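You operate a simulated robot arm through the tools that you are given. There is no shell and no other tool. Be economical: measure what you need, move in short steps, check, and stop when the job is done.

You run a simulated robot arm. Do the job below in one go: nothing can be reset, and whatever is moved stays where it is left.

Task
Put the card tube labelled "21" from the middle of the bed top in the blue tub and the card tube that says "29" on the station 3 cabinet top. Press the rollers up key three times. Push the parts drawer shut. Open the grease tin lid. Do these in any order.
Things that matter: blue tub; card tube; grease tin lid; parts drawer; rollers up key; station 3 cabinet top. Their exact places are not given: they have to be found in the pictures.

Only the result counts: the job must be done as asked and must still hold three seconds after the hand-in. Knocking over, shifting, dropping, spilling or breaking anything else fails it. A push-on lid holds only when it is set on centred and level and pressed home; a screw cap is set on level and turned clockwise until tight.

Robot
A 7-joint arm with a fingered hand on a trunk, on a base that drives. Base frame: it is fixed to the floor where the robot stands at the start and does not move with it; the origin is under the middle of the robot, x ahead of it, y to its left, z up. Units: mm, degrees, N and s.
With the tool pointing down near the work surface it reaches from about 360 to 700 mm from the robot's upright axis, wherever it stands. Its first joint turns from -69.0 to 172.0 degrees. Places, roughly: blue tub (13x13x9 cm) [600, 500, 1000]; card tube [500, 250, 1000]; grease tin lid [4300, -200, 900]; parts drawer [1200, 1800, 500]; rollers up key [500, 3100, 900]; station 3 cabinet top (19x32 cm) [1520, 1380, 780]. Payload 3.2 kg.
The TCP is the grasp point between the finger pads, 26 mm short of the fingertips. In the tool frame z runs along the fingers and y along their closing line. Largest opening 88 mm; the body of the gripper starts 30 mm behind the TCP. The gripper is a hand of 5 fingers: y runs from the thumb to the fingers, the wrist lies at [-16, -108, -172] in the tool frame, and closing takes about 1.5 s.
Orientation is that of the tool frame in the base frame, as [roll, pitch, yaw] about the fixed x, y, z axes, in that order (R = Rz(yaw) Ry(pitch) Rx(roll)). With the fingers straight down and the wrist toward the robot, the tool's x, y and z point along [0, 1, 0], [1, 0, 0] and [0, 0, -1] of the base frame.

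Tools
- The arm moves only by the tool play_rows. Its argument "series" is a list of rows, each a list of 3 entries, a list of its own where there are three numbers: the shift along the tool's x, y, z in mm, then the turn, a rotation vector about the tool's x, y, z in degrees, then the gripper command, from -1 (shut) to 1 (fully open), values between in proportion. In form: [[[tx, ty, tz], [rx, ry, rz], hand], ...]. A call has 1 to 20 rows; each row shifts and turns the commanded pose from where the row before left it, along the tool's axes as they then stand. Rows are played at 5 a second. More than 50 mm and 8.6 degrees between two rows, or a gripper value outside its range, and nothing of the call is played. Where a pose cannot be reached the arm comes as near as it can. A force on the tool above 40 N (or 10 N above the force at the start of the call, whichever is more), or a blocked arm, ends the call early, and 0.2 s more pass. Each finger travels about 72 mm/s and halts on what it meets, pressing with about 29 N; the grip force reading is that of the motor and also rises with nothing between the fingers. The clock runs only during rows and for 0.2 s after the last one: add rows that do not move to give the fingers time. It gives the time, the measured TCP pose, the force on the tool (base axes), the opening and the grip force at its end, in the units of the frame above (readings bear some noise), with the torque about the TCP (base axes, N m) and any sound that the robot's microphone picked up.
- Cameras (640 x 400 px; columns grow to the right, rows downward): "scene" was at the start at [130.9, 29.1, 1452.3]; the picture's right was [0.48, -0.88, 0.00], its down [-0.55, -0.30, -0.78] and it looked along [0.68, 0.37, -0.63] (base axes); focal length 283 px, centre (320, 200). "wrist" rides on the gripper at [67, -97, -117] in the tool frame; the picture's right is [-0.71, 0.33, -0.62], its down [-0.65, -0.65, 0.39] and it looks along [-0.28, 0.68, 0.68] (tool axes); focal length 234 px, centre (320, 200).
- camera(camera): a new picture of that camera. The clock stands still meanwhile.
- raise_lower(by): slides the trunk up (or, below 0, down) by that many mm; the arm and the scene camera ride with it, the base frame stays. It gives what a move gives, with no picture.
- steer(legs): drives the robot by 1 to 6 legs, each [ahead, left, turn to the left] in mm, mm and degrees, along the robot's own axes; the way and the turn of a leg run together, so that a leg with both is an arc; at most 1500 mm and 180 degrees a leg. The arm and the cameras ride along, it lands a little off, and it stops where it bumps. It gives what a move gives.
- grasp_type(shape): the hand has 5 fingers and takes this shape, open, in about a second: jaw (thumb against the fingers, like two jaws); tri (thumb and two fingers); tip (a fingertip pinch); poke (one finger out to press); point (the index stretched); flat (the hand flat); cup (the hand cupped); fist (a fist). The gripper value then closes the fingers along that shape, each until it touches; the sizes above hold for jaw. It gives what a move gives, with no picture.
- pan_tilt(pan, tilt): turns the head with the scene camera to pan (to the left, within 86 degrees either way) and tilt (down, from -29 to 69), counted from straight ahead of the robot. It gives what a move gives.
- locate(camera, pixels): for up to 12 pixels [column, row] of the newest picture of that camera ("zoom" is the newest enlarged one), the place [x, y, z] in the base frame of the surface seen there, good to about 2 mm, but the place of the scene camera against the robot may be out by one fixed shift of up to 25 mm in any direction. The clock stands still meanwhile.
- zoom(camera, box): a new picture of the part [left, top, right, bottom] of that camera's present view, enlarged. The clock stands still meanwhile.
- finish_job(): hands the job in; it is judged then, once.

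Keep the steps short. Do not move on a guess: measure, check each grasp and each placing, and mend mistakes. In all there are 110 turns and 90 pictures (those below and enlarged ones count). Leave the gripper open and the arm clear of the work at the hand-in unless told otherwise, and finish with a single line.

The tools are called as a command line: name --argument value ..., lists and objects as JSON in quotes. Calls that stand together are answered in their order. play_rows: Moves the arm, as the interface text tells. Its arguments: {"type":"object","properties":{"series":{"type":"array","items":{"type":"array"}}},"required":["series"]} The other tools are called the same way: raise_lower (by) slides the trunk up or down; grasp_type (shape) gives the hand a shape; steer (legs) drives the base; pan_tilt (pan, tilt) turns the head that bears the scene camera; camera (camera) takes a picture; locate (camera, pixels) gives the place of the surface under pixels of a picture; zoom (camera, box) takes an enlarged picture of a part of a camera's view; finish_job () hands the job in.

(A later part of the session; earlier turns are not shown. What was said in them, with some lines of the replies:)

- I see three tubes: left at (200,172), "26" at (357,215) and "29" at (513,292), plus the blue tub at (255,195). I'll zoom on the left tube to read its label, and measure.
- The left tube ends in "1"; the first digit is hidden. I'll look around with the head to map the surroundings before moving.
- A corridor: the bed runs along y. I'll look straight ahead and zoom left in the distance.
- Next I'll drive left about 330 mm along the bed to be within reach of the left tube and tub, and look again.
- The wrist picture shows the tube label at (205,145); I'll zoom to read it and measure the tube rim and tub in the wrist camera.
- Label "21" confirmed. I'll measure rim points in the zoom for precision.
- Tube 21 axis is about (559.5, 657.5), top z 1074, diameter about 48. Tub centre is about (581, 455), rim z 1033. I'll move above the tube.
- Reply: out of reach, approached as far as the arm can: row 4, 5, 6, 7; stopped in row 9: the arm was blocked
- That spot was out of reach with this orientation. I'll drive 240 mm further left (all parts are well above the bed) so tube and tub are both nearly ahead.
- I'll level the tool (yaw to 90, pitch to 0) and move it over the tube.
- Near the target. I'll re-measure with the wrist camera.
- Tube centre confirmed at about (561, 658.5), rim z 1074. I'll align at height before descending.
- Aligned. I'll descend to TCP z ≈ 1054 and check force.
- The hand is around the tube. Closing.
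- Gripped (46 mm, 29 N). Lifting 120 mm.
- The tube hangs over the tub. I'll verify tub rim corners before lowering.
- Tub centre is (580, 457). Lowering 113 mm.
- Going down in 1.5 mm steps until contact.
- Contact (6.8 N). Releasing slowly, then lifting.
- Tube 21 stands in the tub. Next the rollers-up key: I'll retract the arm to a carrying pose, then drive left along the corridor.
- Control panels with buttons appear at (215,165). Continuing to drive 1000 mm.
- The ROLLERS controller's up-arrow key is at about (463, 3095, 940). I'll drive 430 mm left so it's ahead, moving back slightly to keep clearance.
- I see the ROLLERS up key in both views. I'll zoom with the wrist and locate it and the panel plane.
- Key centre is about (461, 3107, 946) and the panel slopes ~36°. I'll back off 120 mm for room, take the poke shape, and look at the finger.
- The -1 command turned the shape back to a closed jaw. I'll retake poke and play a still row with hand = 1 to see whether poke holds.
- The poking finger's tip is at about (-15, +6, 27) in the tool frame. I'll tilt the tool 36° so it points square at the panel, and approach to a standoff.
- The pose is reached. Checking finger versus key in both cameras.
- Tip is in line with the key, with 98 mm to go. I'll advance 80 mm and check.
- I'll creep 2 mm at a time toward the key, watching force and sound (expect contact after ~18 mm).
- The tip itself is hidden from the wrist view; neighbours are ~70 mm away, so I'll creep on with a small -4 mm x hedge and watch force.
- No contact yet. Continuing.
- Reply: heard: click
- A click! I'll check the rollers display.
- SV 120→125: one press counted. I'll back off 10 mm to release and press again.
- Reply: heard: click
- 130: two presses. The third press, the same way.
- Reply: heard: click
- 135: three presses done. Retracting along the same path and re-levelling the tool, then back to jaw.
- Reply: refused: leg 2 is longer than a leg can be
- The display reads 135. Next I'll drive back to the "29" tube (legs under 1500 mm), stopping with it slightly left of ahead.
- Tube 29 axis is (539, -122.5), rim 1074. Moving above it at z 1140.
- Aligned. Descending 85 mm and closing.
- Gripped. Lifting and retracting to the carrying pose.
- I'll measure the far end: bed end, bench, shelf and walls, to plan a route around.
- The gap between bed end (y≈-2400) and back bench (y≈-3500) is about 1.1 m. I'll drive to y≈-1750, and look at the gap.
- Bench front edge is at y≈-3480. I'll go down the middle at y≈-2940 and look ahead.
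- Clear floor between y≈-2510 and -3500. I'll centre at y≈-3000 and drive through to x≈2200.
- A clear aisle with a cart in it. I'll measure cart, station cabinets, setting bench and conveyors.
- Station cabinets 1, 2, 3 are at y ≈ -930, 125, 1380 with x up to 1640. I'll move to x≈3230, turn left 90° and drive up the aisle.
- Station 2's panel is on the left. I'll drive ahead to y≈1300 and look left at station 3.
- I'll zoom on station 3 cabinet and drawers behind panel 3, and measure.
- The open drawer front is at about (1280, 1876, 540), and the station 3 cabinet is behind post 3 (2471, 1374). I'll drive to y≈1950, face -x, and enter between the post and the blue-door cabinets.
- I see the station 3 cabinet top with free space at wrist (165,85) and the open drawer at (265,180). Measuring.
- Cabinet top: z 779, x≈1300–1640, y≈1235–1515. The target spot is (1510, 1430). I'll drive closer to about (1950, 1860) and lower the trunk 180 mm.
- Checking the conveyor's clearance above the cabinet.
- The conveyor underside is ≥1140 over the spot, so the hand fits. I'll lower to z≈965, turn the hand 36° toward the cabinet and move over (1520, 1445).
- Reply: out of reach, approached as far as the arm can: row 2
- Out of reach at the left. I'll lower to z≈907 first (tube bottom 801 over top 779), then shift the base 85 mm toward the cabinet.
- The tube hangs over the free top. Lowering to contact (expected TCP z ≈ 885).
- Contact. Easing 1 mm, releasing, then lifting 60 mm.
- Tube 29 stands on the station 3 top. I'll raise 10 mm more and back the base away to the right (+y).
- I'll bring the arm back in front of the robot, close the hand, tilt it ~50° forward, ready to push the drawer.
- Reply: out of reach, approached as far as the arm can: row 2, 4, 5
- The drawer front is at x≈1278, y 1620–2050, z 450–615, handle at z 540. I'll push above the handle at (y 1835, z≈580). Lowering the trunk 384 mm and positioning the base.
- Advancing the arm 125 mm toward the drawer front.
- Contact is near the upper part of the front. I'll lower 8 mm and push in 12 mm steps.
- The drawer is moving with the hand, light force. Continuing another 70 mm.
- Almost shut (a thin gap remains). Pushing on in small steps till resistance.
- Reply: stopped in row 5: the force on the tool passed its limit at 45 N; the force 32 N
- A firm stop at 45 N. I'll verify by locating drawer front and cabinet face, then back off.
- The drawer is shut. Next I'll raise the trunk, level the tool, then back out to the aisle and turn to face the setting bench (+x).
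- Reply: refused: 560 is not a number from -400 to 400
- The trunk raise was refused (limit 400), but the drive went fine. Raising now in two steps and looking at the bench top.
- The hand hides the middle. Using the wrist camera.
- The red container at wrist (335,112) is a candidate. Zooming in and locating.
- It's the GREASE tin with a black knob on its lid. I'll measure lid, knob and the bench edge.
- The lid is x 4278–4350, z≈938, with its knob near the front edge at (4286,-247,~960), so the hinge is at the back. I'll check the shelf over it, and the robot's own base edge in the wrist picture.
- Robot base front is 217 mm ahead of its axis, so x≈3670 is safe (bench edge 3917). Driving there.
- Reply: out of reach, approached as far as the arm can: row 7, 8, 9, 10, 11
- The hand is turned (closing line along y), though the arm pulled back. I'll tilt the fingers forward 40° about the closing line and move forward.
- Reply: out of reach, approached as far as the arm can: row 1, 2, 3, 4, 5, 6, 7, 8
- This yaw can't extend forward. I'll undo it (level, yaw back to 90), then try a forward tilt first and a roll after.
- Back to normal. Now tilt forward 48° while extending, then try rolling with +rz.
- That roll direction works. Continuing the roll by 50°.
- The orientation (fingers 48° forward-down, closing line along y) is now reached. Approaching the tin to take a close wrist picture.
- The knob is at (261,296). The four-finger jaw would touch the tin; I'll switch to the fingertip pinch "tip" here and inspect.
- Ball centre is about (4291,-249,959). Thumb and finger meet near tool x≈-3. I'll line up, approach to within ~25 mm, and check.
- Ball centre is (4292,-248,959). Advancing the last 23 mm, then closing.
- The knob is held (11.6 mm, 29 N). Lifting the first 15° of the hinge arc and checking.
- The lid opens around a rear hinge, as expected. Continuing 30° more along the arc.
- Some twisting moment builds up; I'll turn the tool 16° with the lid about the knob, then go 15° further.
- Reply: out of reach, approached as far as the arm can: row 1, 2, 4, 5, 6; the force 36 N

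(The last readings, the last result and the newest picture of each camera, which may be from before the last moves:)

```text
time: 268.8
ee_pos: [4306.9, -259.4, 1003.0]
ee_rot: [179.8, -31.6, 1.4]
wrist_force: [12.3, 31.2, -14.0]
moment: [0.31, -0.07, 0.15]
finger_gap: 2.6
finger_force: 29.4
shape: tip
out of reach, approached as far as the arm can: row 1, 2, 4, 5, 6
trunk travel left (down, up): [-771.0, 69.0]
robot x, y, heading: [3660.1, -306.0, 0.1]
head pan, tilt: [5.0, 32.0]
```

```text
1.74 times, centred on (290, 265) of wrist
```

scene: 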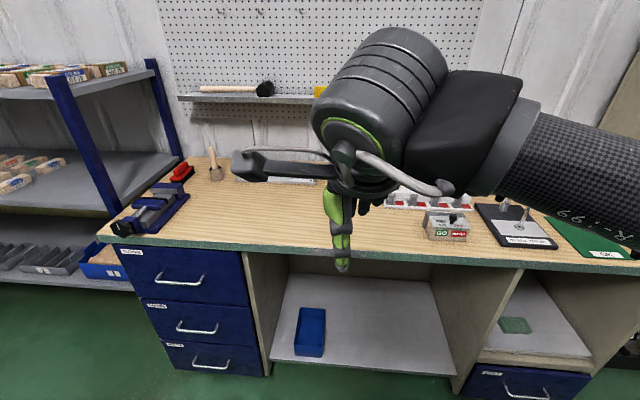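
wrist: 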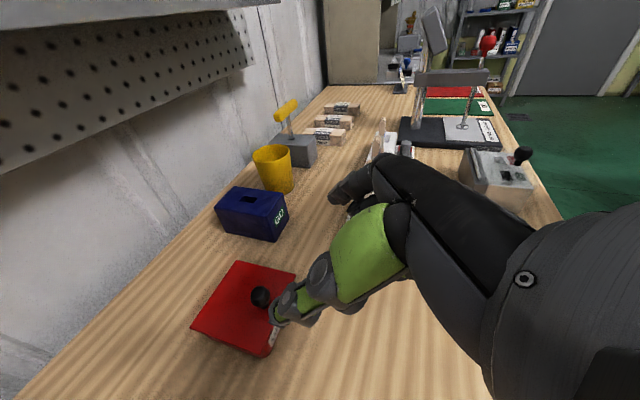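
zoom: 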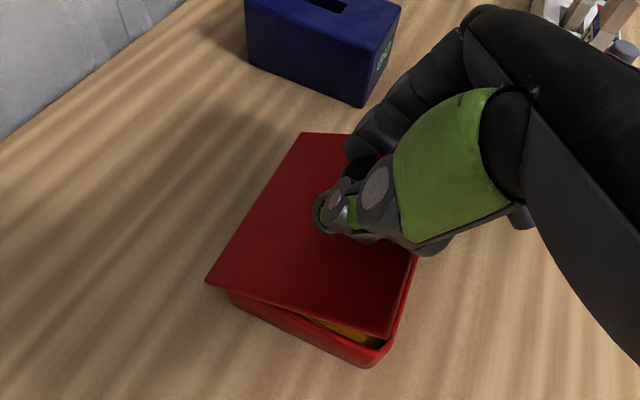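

The arm ran out of reach and the knob slipped, though the lid looks still ajar. I'll relieve the side force: open, back the hand out and look.

play_rows --series '[[[0, 0, 0], [0, 0, 0], -0.3], [[0, 0, 0], [0, 0, 0], 0.3], [[0, 0, 0], [0, 0, 0], 0.7], [[0, 0, -10], [0, 0, 0], 1], [[0, 0, -20], [0, 0, 0], 1], [[0, 0, -30], [0, 0, 0], 1], [[0, 0, 0], [0, 8, 0], 1], [[0, 0, 0], [0, 8, 0], 1], [[0, 0, 0], [0, 0, 0], 1]]'

camera --camera "wrist"

```text
time: 270.8
ee_pos: [4273.2, -270.4, 1059.1]
ee_rot: [180.0, -48.0, 0.6]
wrist_force: [-0.2, -0.8, -0.2]
moment: [0.0, -0.01, -0.02]
finger_gap: 87.9
finger_force: 0.1
shape: tip
trunk travel left (down, up): [-771.0, 69.0]
robot x, y, heading: [3654.5, -304.0, 0.3]
head pan, tilt: [5.0, 32.0]
```

```text
6 pictures are left
```

wrist: 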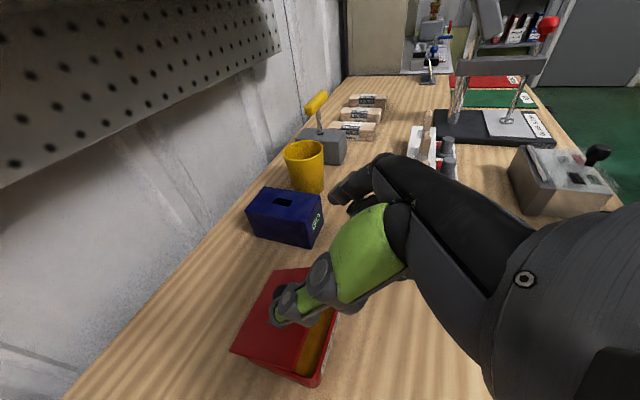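

The lid holds itself partly open (yellow grease visible). I'll locate the lid edge to push it the rest of the way from underneath.

locate --camera "wrist" --pixels '[[234, 350], [296, 370], [270, 345], [290, 335], [312, 350], [325, 345], [318, 380], [270, 275], [303, 345], [305, 272], [300, 358], [334, 315]]'

```text
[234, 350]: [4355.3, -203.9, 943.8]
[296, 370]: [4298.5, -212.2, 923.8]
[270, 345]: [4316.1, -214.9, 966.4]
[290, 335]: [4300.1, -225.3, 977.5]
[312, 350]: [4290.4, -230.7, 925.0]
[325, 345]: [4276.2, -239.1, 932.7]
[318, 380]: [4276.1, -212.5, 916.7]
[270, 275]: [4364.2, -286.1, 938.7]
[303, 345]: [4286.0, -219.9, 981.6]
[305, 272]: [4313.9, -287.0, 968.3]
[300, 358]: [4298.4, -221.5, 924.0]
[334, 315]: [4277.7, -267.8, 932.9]
```

The lid rests at ~31°, hinge at (4356, 940), and the tin is unmoved. Plan: back out, roll the hand back, use the poke finger under the lid's edge and sweep it around the hinge.

play_rows --series '[[[0, 0, -25], [0, 0, 0], 1], [[0, 0, -25], [0, 0, 0], 1], [[0, 0, -20], [0, 0, -8.2], 1], [[0, 0, 0], [0, 0, -8.2], 1], [[0, 0, 0], [0, 0, -8.2], 1], [[0, 0, 0], [0, 0, -8.2], 1], [[0, 0, 0], [0, 0, -8.2], 1], [[0, 0, 0], [0, 0, -8.2], 1], [[0, 0, 0], [0, 0, -8.2], 1], [[0, 0, 0], [0, 0, -8.2], 1], [[0, 0, 0], [0, 0, -8.2], 1], [[0, 0, 0], [0, 0, -8.2], 1], [[0, 0, 0], [0, 0, -8], 1], [[0, 0, 0], [0, 0, 0], 1], [[0, 0, 0], [0, 0, 0], 1]]'

grasp_type --shape "poke"

steer --legs '[[35, 0, 0]]'

```text
time: 274.0
ee_pos: [4219.9, -272.7, 1104.5]
ee_rot: [132.2, 0.1, 90.8]
wrist_force: [-0.5, 0.2, 0.5]
moment: [-0.02, -0.02, 0.01]
finger_gap: 87.5
finger_force: 0.0
shape: tip
trunk travel left (down, up): [-771.0, 69.0]
robot x, y, heading: [3657.6, -306.7, 0.1]
head pan, tilt: [5.0, 32.0]
```

```text
time: 274.9
ee_pos: [4219.9, -274.3, 1105.5]
ee_rot: [132.1, -0.1, 90.8]
wrist_force: [0.5, 0.2, -1.0]
moment: [0.01, 0.0, 0.01]
finger_gap: 0.1
finger_force: 0.1
shape: poke
trunk travel left (down, up): [-771.0, 69.0]
robot x, y, heading: [3661.0, -308.3, 0.2]
head pan, tilt: [5.0, 32.0]
```

```text
time: 275.7
ee_pos: [4253.7, -273.2, 1105.8]
ee_rot: [132.2, 0.1, 90.7]
wrist_force: [-0.1, 0.9, -0.1]
moment: [0.0, 0.02, -0.01]
finger_gap: 0.2
finger_force: 0.1
shape: poke
trunk travel left (down, up): [-771.0, 69.0]
robot x, y, heading: [3695.4, -304.7, 0.3]
head pan, tilt: [5.0, 32.0]
```

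Moving to a point in front of the tin, along the finger's approach line.

play_rows --series '[[[9.5, -23.5, 10.5], [0, 0, 0], 1], [[9.5, -23.5, 10.5], [0, 0, 0], 1], [[9.5, -23.5, 10.5], [0, 0, 0], 1], [[9.5, -23.5, 10.5], [0, 0, 0], 1], [[0, 0, 0], [0, 0, 0], 1], [[0, 0, 0], [0, 0, 0], 1]]'

camera --camera "wrist"

```text
time: 277.1
ee_pos: [4222.0, -234.9, 1008.7]
ee_rot: [132.1, 0.0, 90.7]
wrist_force: [-0.5, -0.3, 0.1]
moment: [-0.02, -0.01, -0.01]
finger_gap: 0.1
finger_force: 0.1
shape: poke
trunk travel left (down, up): [-771.0, 69.0]
robot x, y, heading: [3694.2, -304.8, 0.2]
head pan, tilt: [5.0, 32.0]
```

```text
5 pictures are left
```

wrist: 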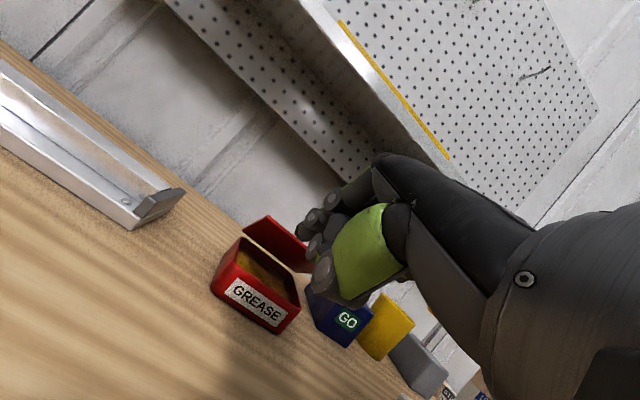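

The lid looks considerably open from the front. Measuring its angle.

locate --camera "wrist" --pixels '[[270, 220], [250, 235], [285, 245], [275, 230], [300, 265], [262, 225], [290, 238], [240, 245], [265, 270], [285, 290]]'

```text
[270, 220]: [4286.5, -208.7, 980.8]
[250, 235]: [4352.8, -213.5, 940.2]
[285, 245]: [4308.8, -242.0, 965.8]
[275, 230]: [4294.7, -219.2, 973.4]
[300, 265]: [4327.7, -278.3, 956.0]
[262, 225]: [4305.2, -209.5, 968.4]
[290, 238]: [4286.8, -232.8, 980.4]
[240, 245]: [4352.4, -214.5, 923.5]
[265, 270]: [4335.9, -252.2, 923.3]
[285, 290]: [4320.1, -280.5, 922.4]
```

The lid edge is at (4287, 981), as computed. Sliding the finger in under it.

play_rows --series '[[[0, -1, 15], [0, 0, 0], 1], [[0, -1, 15], [0, 0, 0], 1], [[0, 0, 15], [0, 0, 0], 1], [[0, 0, 14], [0, 0, 0], 1], [[0, 0, 0], [0, 0, 0], 1]]'

zoom --camera "wrist" --box '[200, 130, 400, 330]'

```text
time: 278.3
ee_pos: [4264.5, -235.1, 966.5]
ee_rot: [132.1, 0.0, 90.7]
wrist_force: [-0.6, -0.3, 0.7]
moment: [0.0, 0.01, 0.01]
finger_gap: 0.0
finger_force: 0.1
shape: poke
trunk travel left (down, up): [-771.0, 69.0]
robot x, y, heading: [3694.6, -301.9, 0.1]
head pan, tilt: [5.0, 32.0]
```

```text
2.00 times, centred on (300, 230) of wrist
```

zoom: 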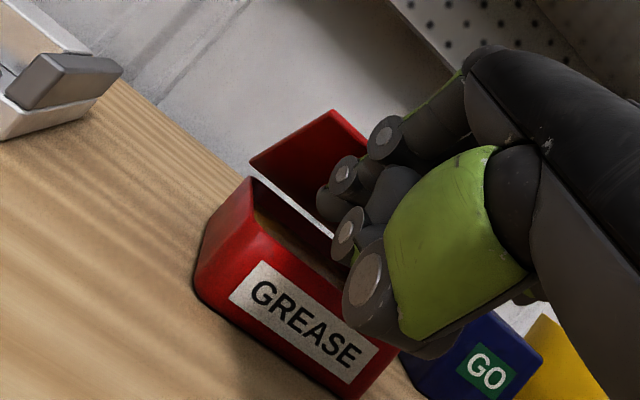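

The finger is between lid and tin. Sweeping up around the hinge, first half.

play_rows --series '[[[0, 7.8, -3.5], [0, 0, 0], 1], [[0, 7.9, -3.6], [0, 0, 0], 1], [[0, 8.4, -1.5], [0, 0, 0], 1], [[0, 8.5, -1.4], [0, 0, 0], 1], [[0, 8.6, 0.8], [0, 0, 0], 1], [[0, 8.6, 0.8], [0, 0, 0], 1], [[0, 0, 0], [0, 0, 0], 1]]'

```text
time: 279.9
ee_pos: [4293.4, -234.1, 1008.6]
ee_rot: [132.1, 0.0, 90.7]
wrist_force: [0.0, 1.3, -0.8]
moment: [0.04, 0.03, 0.01]
finger_gap: 0.0
finger_force: 0.1
shape: poke
trunk travel left (down, up): [-771.0, 69.0]
robot x, y, heading: [3694.0, -304.7, 0.1]
head pan, tilt: [5.0, 32.0]
```

Smooth, with low force. Second half of the sweep.

play_rows --series '[[[0, 8, 3], [0, 0, 0], 1], [[0, 8.1, 3.1], [0, 0, 0], 1], [[0, 7, 5], [0, 0, 0], 1], [[0, 7, 5], [0, 0, 0], 1], [[0, 5.5, 6.6], [0, 0, 0], 1], [[0, 5.6, 6.7], [0, 0, 0], 1], [[0, 0, 0], [0, 0, 0], 1], [[0, 0, 0], [0, 0, 0], 1]]'

zoom --camera "wrist" --box '[200, 130, 400, 330]'

```text
time: 281.7
ee_pos: [4342.5, -233.5, 1019.9]
ee_rot: [132.2, 0.1, 90.7]
wrist_force: [-0.3, 1.2, 0.2]
moment: [0.04, -0.03, 0.03]
finger_gap: 0.0
finger_force: 0.0
shape: poke
trunk travel left (down, up): [-771.0, 69.0]
robot x, y, heading: [3693.0, -305.1, 0.3]
head pan, tilt: [5.0, 32.0]
```

```text
2.00 times, centred on (300, 230) of wrist
```

zoom: 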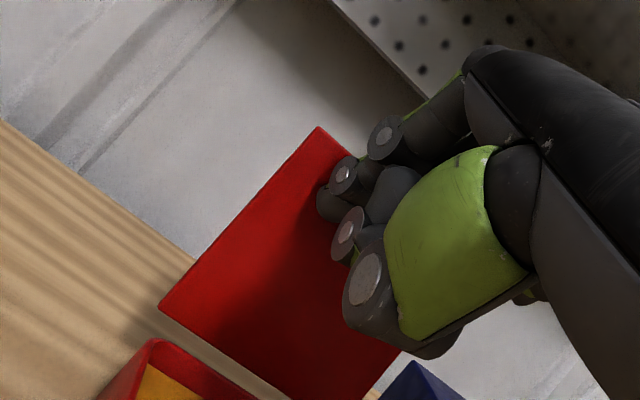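

The lid is near or past vertical. Measuring its angle.

locate --camera "zoom" --pixels '[[316, 132], [165, 308], [250, 220], [300, 380], [200, 290], [290, 165]]'

```text
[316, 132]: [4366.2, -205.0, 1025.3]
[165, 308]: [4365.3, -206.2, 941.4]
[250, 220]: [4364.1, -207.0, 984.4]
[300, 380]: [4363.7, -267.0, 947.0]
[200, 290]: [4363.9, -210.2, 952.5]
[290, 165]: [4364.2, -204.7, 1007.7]
```

Lid is at ~90°. Pushing 22 mm further back for margin, watching force.

play_rows --series '[[[0, 4.5, 5.5], [0, 0, 0], 1], [[0, 4.5, 5.5], [0, 0, 0], 1], [[0, 4.5, 5.5], [0, 0, 0], 1], [[0, 0, 0], [0, 0, 0], 1]]'

```text
time: 282.7
ee_pos: [4359.5, -234.7, 1018.7]
ee_rot: [132.1, 0.0, 90.7]
wrist_force: [-14.4, -0.8, 0.0]
moment: [-0.02, 0.25, -0.08]
finger_gap: 0.0
finger_force: 0.0
shape: poke
trunk travel left (down, up): [-771.0, 69.0]
robot x, y, heading: [3692.0, -300.1, 0.5]
head pan, tilt: [5.0, 32.0]
```

Force is 14 N: the lid is at its stop. Withdrawing and viewing.

play_rows --series '[[[0, -6.7, -7.4], [0, 0, 0], 1], [[0, -13, -15], [0, 0, 0], 1], [[0, -5, -30], [0, 0, 0], 1], [[0, -5, -35], [0, 0, 0], 1], [[0, -5, -40], [0, 0, 0], 1], [[0, 0, -40], [0, 0, 0], 1], [[0, 0, 0], [0, 0, 0], 1], [[0, 0, 0], [0, 0, 0], 1]]'

camera --camera "wrist"

locate --camera "wrist" --pixels '[[270, 215], [290, 250], [300, 230], [265, 260], [255, 250], [230, 265], [280, 300], [280, 240]]'

```text
time: 284.5
ee_pos: [4215.3, -235.2, 1105.1]
ee_rot: [132.2, 0.0, 90.6]
wrist_force: [-0.2, 0.6, -0.6]
moment: [-0.01, 0.01, -0.02]
finger_gap: 0.0
finger_force: 0.1
shape: poke
trunk travel left (down, up): [-771.0, 69.0]
robot x, y, heading: [3693.5, -303.8, -0.0]
head pan, tilt: [5.0, 32.0]
```

```text
2 pictures are left
```

wrist: 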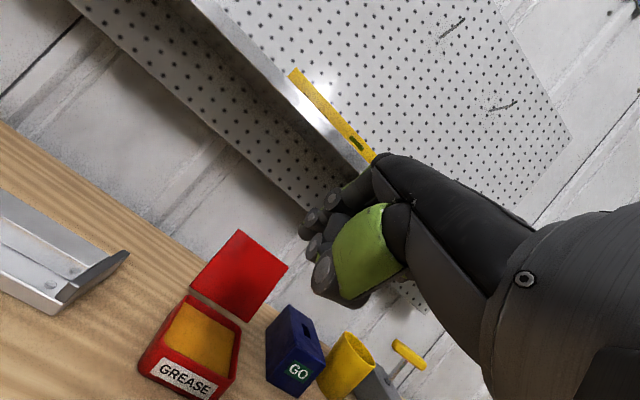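

```text
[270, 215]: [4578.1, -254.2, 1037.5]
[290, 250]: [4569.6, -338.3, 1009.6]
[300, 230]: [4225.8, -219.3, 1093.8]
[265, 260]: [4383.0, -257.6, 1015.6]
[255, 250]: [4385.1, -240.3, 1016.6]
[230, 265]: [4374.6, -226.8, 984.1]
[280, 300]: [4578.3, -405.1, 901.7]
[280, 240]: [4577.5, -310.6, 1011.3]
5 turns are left
```

The lid is open past vertical (~105°) and staying. Backing the robot clear and opening the hand.

steer --legs '[[-350, 0, 0]]'

grasp_type --shape "jaw"

camera --camera "wrist"

```text
time: 286.8
ee_pos: [3866.6, -237.8, 1105.0]
ee_rot: [132.1, 0.0, 90.5]
wrist_force: [0.4, 0.5, 0.2]
moment: [-0.03, 0.01, 0.04]
finger_gap: 0.2
finger_force: 0.1
shape: poke
trunk travel left (down, up): [-771.0, 69.0]
robot x, y, heading: [3341.7, -306.7, 0.2]
head pan, tilt: [5.0, 32.0]
```

```text
time: 287.7
ee_pos: [3866.1, -237.1, 1105.3]
ee_rot: [132.2, 0.0, 90.5]
wrist_force: [0.3, 0.2, -0.9]
moment: [0.01, 0.01, 0.0]
finger_gap: 87.6
finger_force: 0.1
shape: jaw
trunk travel left (down, up): [-771.0, 69.0]
robot x, y, heading: [3345.9, -306.1, 0.1]
head pan, tilt: [5.0, 32.0]
```

```text
1 pictures are left
4 turns are left
```

wrist: 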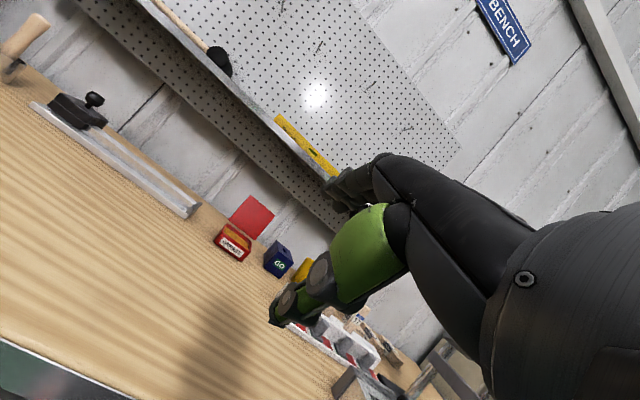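

The lid stays open, the hand is open and the arm is clear of the bench. Handing in.

finish_job

```text
The job is handed in.
```

The job is handed in: tube 21 is in the blue tub, tube 29 is on the station 3 cabinet top, the rollers up key was pressed three times (120 to 135), the parts drawer is shut and the grease tin lid is open past vertical.
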